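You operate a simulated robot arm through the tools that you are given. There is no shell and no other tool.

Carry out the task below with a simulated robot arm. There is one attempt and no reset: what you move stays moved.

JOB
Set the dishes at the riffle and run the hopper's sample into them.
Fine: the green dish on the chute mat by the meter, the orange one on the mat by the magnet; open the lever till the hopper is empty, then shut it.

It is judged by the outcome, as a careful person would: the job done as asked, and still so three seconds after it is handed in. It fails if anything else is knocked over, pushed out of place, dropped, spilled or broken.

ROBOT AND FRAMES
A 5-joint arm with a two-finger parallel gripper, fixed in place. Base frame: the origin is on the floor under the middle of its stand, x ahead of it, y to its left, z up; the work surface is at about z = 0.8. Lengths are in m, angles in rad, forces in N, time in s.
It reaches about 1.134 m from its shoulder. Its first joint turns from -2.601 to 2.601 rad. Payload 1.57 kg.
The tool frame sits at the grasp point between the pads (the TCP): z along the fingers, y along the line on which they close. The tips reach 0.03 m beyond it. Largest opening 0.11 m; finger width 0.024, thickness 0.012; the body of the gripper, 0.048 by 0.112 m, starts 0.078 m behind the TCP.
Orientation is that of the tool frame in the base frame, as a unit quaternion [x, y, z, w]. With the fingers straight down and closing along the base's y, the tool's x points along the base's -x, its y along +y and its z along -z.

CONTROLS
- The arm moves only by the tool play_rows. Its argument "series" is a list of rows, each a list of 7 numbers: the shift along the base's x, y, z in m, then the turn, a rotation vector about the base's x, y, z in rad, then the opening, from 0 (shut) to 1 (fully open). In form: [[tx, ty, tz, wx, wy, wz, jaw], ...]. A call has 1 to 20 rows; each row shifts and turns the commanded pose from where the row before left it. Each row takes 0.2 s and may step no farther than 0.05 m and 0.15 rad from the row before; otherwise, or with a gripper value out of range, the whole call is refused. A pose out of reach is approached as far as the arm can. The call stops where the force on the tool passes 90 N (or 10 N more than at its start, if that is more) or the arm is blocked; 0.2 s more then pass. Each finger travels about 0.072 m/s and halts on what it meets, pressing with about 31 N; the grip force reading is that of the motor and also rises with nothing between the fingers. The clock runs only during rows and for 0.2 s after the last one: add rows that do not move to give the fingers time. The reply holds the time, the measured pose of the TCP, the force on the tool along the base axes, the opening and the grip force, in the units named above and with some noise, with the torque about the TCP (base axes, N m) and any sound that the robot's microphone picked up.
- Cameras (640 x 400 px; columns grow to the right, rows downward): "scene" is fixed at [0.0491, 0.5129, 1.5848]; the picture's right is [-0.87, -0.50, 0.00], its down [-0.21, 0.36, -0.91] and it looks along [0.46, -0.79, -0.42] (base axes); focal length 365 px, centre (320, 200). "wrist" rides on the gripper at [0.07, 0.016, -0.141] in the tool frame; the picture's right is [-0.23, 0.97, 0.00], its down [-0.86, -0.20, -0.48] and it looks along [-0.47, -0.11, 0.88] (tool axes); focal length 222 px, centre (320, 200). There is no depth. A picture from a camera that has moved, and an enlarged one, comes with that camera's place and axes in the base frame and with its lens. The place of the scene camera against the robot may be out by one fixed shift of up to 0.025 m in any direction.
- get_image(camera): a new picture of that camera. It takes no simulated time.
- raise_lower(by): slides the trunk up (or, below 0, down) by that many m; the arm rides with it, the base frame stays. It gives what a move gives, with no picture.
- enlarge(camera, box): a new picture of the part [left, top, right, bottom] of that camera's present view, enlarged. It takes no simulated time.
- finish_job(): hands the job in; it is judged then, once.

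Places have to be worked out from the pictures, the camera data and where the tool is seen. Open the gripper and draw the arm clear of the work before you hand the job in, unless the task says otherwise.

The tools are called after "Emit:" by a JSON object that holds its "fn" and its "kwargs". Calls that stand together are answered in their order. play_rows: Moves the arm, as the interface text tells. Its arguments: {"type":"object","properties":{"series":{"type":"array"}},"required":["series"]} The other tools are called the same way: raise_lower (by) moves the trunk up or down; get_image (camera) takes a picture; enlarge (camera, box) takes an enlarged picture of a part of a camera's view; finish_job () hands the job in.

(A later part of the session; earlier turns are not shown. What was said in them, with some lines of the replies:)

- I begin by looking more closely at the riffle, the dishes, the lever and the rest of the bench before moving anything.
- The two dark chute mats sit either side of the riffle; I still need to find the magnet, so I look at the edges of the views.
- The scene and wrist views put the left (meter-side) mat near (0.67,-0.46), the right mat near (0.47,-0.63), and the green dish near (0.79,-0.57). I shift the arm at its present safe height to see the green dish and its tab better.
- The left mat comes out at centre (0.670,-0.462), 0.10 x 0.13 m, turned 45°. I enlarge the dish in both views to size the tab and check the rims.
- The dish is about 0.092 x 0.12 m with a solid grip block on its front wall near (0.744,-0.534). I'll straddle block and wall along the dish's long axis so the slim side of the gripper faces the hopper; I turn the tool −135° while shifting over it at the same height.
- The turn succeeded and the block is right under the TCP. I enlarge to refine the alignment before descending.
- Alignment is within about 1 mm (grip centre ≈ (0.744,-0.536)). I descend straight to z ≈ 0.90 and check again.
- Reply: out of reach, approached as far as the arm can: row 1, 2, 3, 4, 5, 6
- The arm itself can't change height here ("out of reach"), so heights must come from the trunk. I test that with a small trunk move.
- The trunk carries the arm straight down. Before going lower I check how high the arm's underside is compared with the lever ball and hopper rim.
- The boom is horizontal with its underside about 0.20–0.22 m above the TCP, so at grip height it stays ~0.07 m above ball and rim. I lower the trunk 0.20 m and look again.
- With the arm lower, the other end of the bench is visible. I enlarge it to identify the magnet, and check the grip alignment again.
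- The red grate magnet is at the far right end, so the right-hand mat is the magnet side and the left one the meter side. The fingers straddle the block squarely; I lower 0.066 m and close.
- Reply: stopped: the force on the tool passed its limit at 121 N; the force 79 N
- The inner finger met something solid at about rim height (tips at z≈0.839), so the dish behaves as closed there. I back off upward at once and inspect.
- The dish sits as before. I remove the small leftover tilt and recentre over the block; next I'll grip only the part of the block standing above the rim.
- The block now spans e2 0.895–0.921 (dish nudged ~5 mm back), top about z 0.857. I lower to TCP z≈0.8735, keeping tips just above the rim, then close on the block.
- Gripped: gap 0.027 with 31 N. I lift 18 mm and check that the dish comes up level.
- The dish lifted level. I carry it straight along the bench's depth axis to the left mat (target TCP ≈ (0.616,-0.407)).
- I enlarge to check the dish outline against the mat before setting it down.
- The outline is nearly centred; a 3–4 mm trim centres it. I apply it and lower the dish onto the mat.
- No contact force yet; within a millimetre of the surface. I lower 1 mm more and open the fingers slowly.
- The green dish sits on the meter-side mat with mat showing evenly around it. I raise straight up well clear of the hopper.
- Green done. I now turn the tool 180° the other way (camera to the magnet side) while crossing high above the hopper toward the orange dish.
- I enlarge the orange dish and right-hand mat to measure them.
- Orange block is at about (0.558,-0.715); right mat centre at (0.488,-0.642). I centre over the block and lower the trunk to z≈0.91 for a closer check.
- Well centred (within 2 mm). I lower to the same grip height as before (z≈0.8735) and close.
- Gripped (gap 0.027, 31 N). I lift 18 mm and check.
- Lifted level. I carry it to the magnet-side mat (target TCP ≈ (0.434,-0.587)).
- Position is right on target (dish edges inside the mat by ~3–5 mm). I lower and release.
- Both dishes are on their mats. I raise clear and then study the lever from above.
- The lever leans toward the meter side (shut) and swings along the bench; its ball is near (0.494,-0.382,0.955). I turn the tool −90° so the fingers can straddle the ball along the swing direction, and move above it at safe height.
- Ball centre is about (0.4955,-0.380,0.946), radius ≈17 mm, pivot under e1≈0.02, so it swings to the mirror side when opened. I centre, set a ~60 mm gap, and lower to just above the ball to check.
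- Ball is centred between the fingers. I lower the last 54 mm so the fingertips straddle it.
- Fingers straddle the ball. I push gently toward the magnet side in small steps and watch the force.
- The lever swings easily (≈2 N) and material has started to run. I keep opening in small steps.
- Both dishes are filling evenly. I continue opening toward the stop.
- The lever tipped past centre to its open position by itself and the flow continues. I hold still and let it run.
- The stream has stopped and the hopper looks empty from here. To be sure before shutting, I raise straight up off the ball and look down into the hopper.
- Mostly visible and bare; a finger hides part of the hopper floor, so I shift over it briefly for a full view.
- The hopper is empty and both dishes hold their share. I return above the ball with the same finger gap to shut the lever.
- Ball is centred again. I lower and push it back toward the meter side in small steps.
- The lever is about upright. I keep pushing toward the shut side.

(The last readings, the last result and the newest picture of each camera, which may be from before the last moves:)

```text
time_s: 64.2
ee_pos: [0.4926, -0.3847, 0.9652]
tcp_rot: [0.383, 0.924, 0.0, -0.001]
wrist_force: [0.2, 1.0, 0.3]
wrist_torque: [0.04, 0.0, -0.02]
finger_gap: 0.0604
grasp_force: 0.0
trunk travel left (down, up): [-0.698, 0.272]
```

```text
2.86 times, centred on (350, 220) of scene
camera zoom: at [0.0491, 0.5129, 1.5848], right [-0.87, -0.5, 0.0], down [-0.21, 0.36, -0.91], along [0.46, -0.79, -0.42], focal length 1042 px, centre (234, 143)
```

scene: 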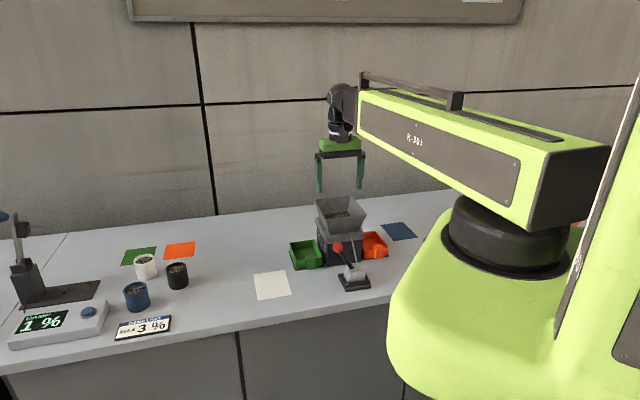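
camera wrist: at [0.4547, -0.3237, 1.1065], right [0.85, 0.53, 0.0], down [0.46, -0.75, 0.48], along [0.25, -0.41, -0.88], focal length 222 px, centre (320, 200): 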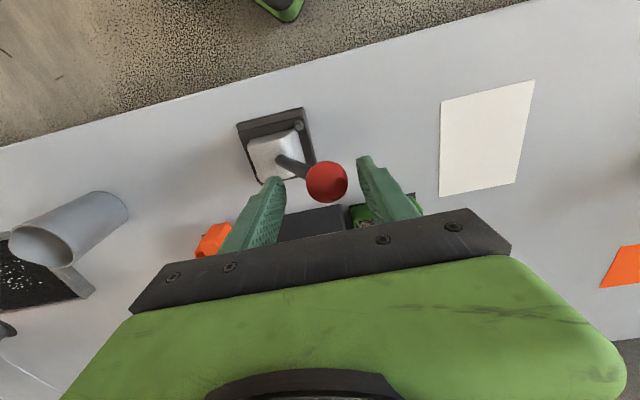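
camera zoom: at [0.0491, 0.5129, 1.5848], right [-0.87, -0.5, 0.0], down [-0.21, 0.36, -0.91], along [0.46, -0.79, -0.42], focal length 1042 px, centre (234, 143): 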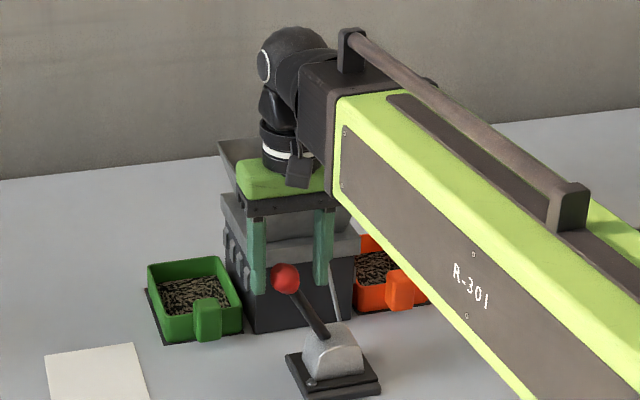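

The ball is back exactly at its starting position (shut). I raise straight up, clear of the ball, then open and draw back.

Emit:
{"fn": "raise_lower", "kwargs": {"by": 0.209}}

Emit:
{"fn": "play_rows", "kwargs": {"series": [[0, 0, 0, 0, 0, 0, 0.8], [-0.01, 0.02, 0, 0, 0, 0, 1], [-0.01, 0.03, 0, 0, 0, 0, 1], [-0.01, 0.03, 0, 0, 0, 0, 1], [-0.01, 0.03, 0, 0, 0, 0, 1], [0, 0, 0, 0, 0, 0, 1]]}}

Emit:
{"fn": "get_image", "kwargs": {"camera": "scene"}}

Emit:
{"fn": "get_image", "kwargs": {"camera": "wrist"}}

Emit:
{"fn": "enlarge", "kwargs": {"camera": "scene", "box": [270, 180, 430, 300]}}

```text
time_s: 66.4
ee_pos: [0.4922, -0.3843, 1.1739]
tcp_rot: [0.383, 0.924, 0.0, 0.0]
wrist_force: [0.2, -0.5, 0.4]
wrist_torque: [0.0, 0.01, -0.01]
finger_gap: 0.0608
grasp_force: 0.0
trunk travel left (down, up): [-0.907, 0.063]
```

```text
time_s: 67.8
ee_pos: [0.4832, -0.2947, 1.1727]
tcp_rot: [0.383, 0.924, 0.0, -0.001]
wrist_force: [-0.6, 0.1, -0.8]
wrist_torque: [-0.01, 0.0, -0.02]
finger_gap: 0.1102
grasp_force: 0.0
out of reach, approached as far as the arm can: row 4, 5
trunk travel left (down, up): [-0.907, 0.063]
```

```text
taken
```

scene: 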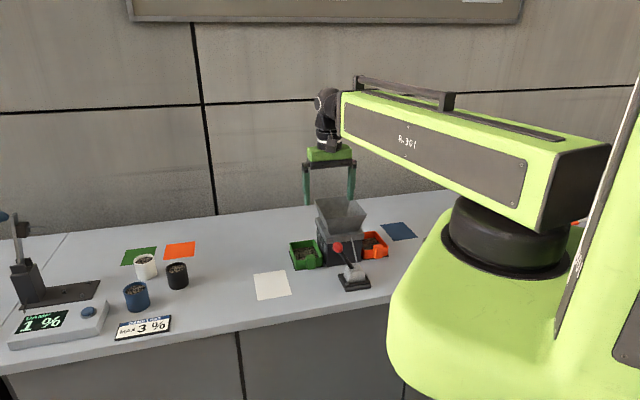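

```text
taken
camera wrist: at [0.4449, -0.234, 1.3157], right [0.85, 0.53, 0.0], down [0.46, -0.75, 0.48], along [0.25, -0.41, -0.88], focal length 222 px, centre (320, 200)
```

wrist: 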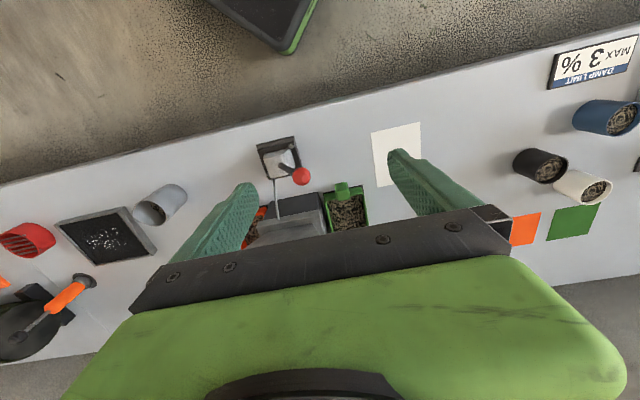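

```text
3.33 times, centred on (350, 240) of scene
camera zoom: at [0.0491, 0.5129, 1.5848], right [-0.87, -0.5, 0.0], down [-0.21, 0.36, -0.91], along [0.46, -0.79, -0.42], focal length 1215 px, centre (220, 67)
```

zoom: 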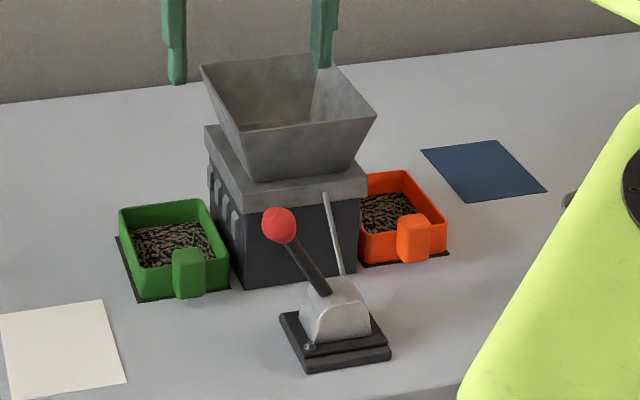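

Both dishes are full on their correct mats, the hopper is empty, the lever is back at its shut position, nothing else has moved, and the gripper is open and clear. I hand the job in.

Emit:
{"fn": "finish_job", "kwargs": {}}

```text
The job is handed in.
```

The job is done and handed in. The green dish is on the chute mat on the meter side and the orange one on the mat on the magnet side. I took the red grate at the far right end of the bench to be the magnet.

- **Sample:** I opened the lever and both dishes filled. I then looked straight down into the hopper to confirm it was empty before shutting the lever. The ball is back at its starting position.
- **One contact:** On the first try at the green dish, a finger pressed on it at rim height and the move stopped at 121 N. That nudged the empty dish about 5 mm. I saw no damage, and I gripped it by its handle block after that.
- **At hand-in:** In the last pictures nothing else had moved or spilled. The gripper was open, raised and drawn back toward the robot.
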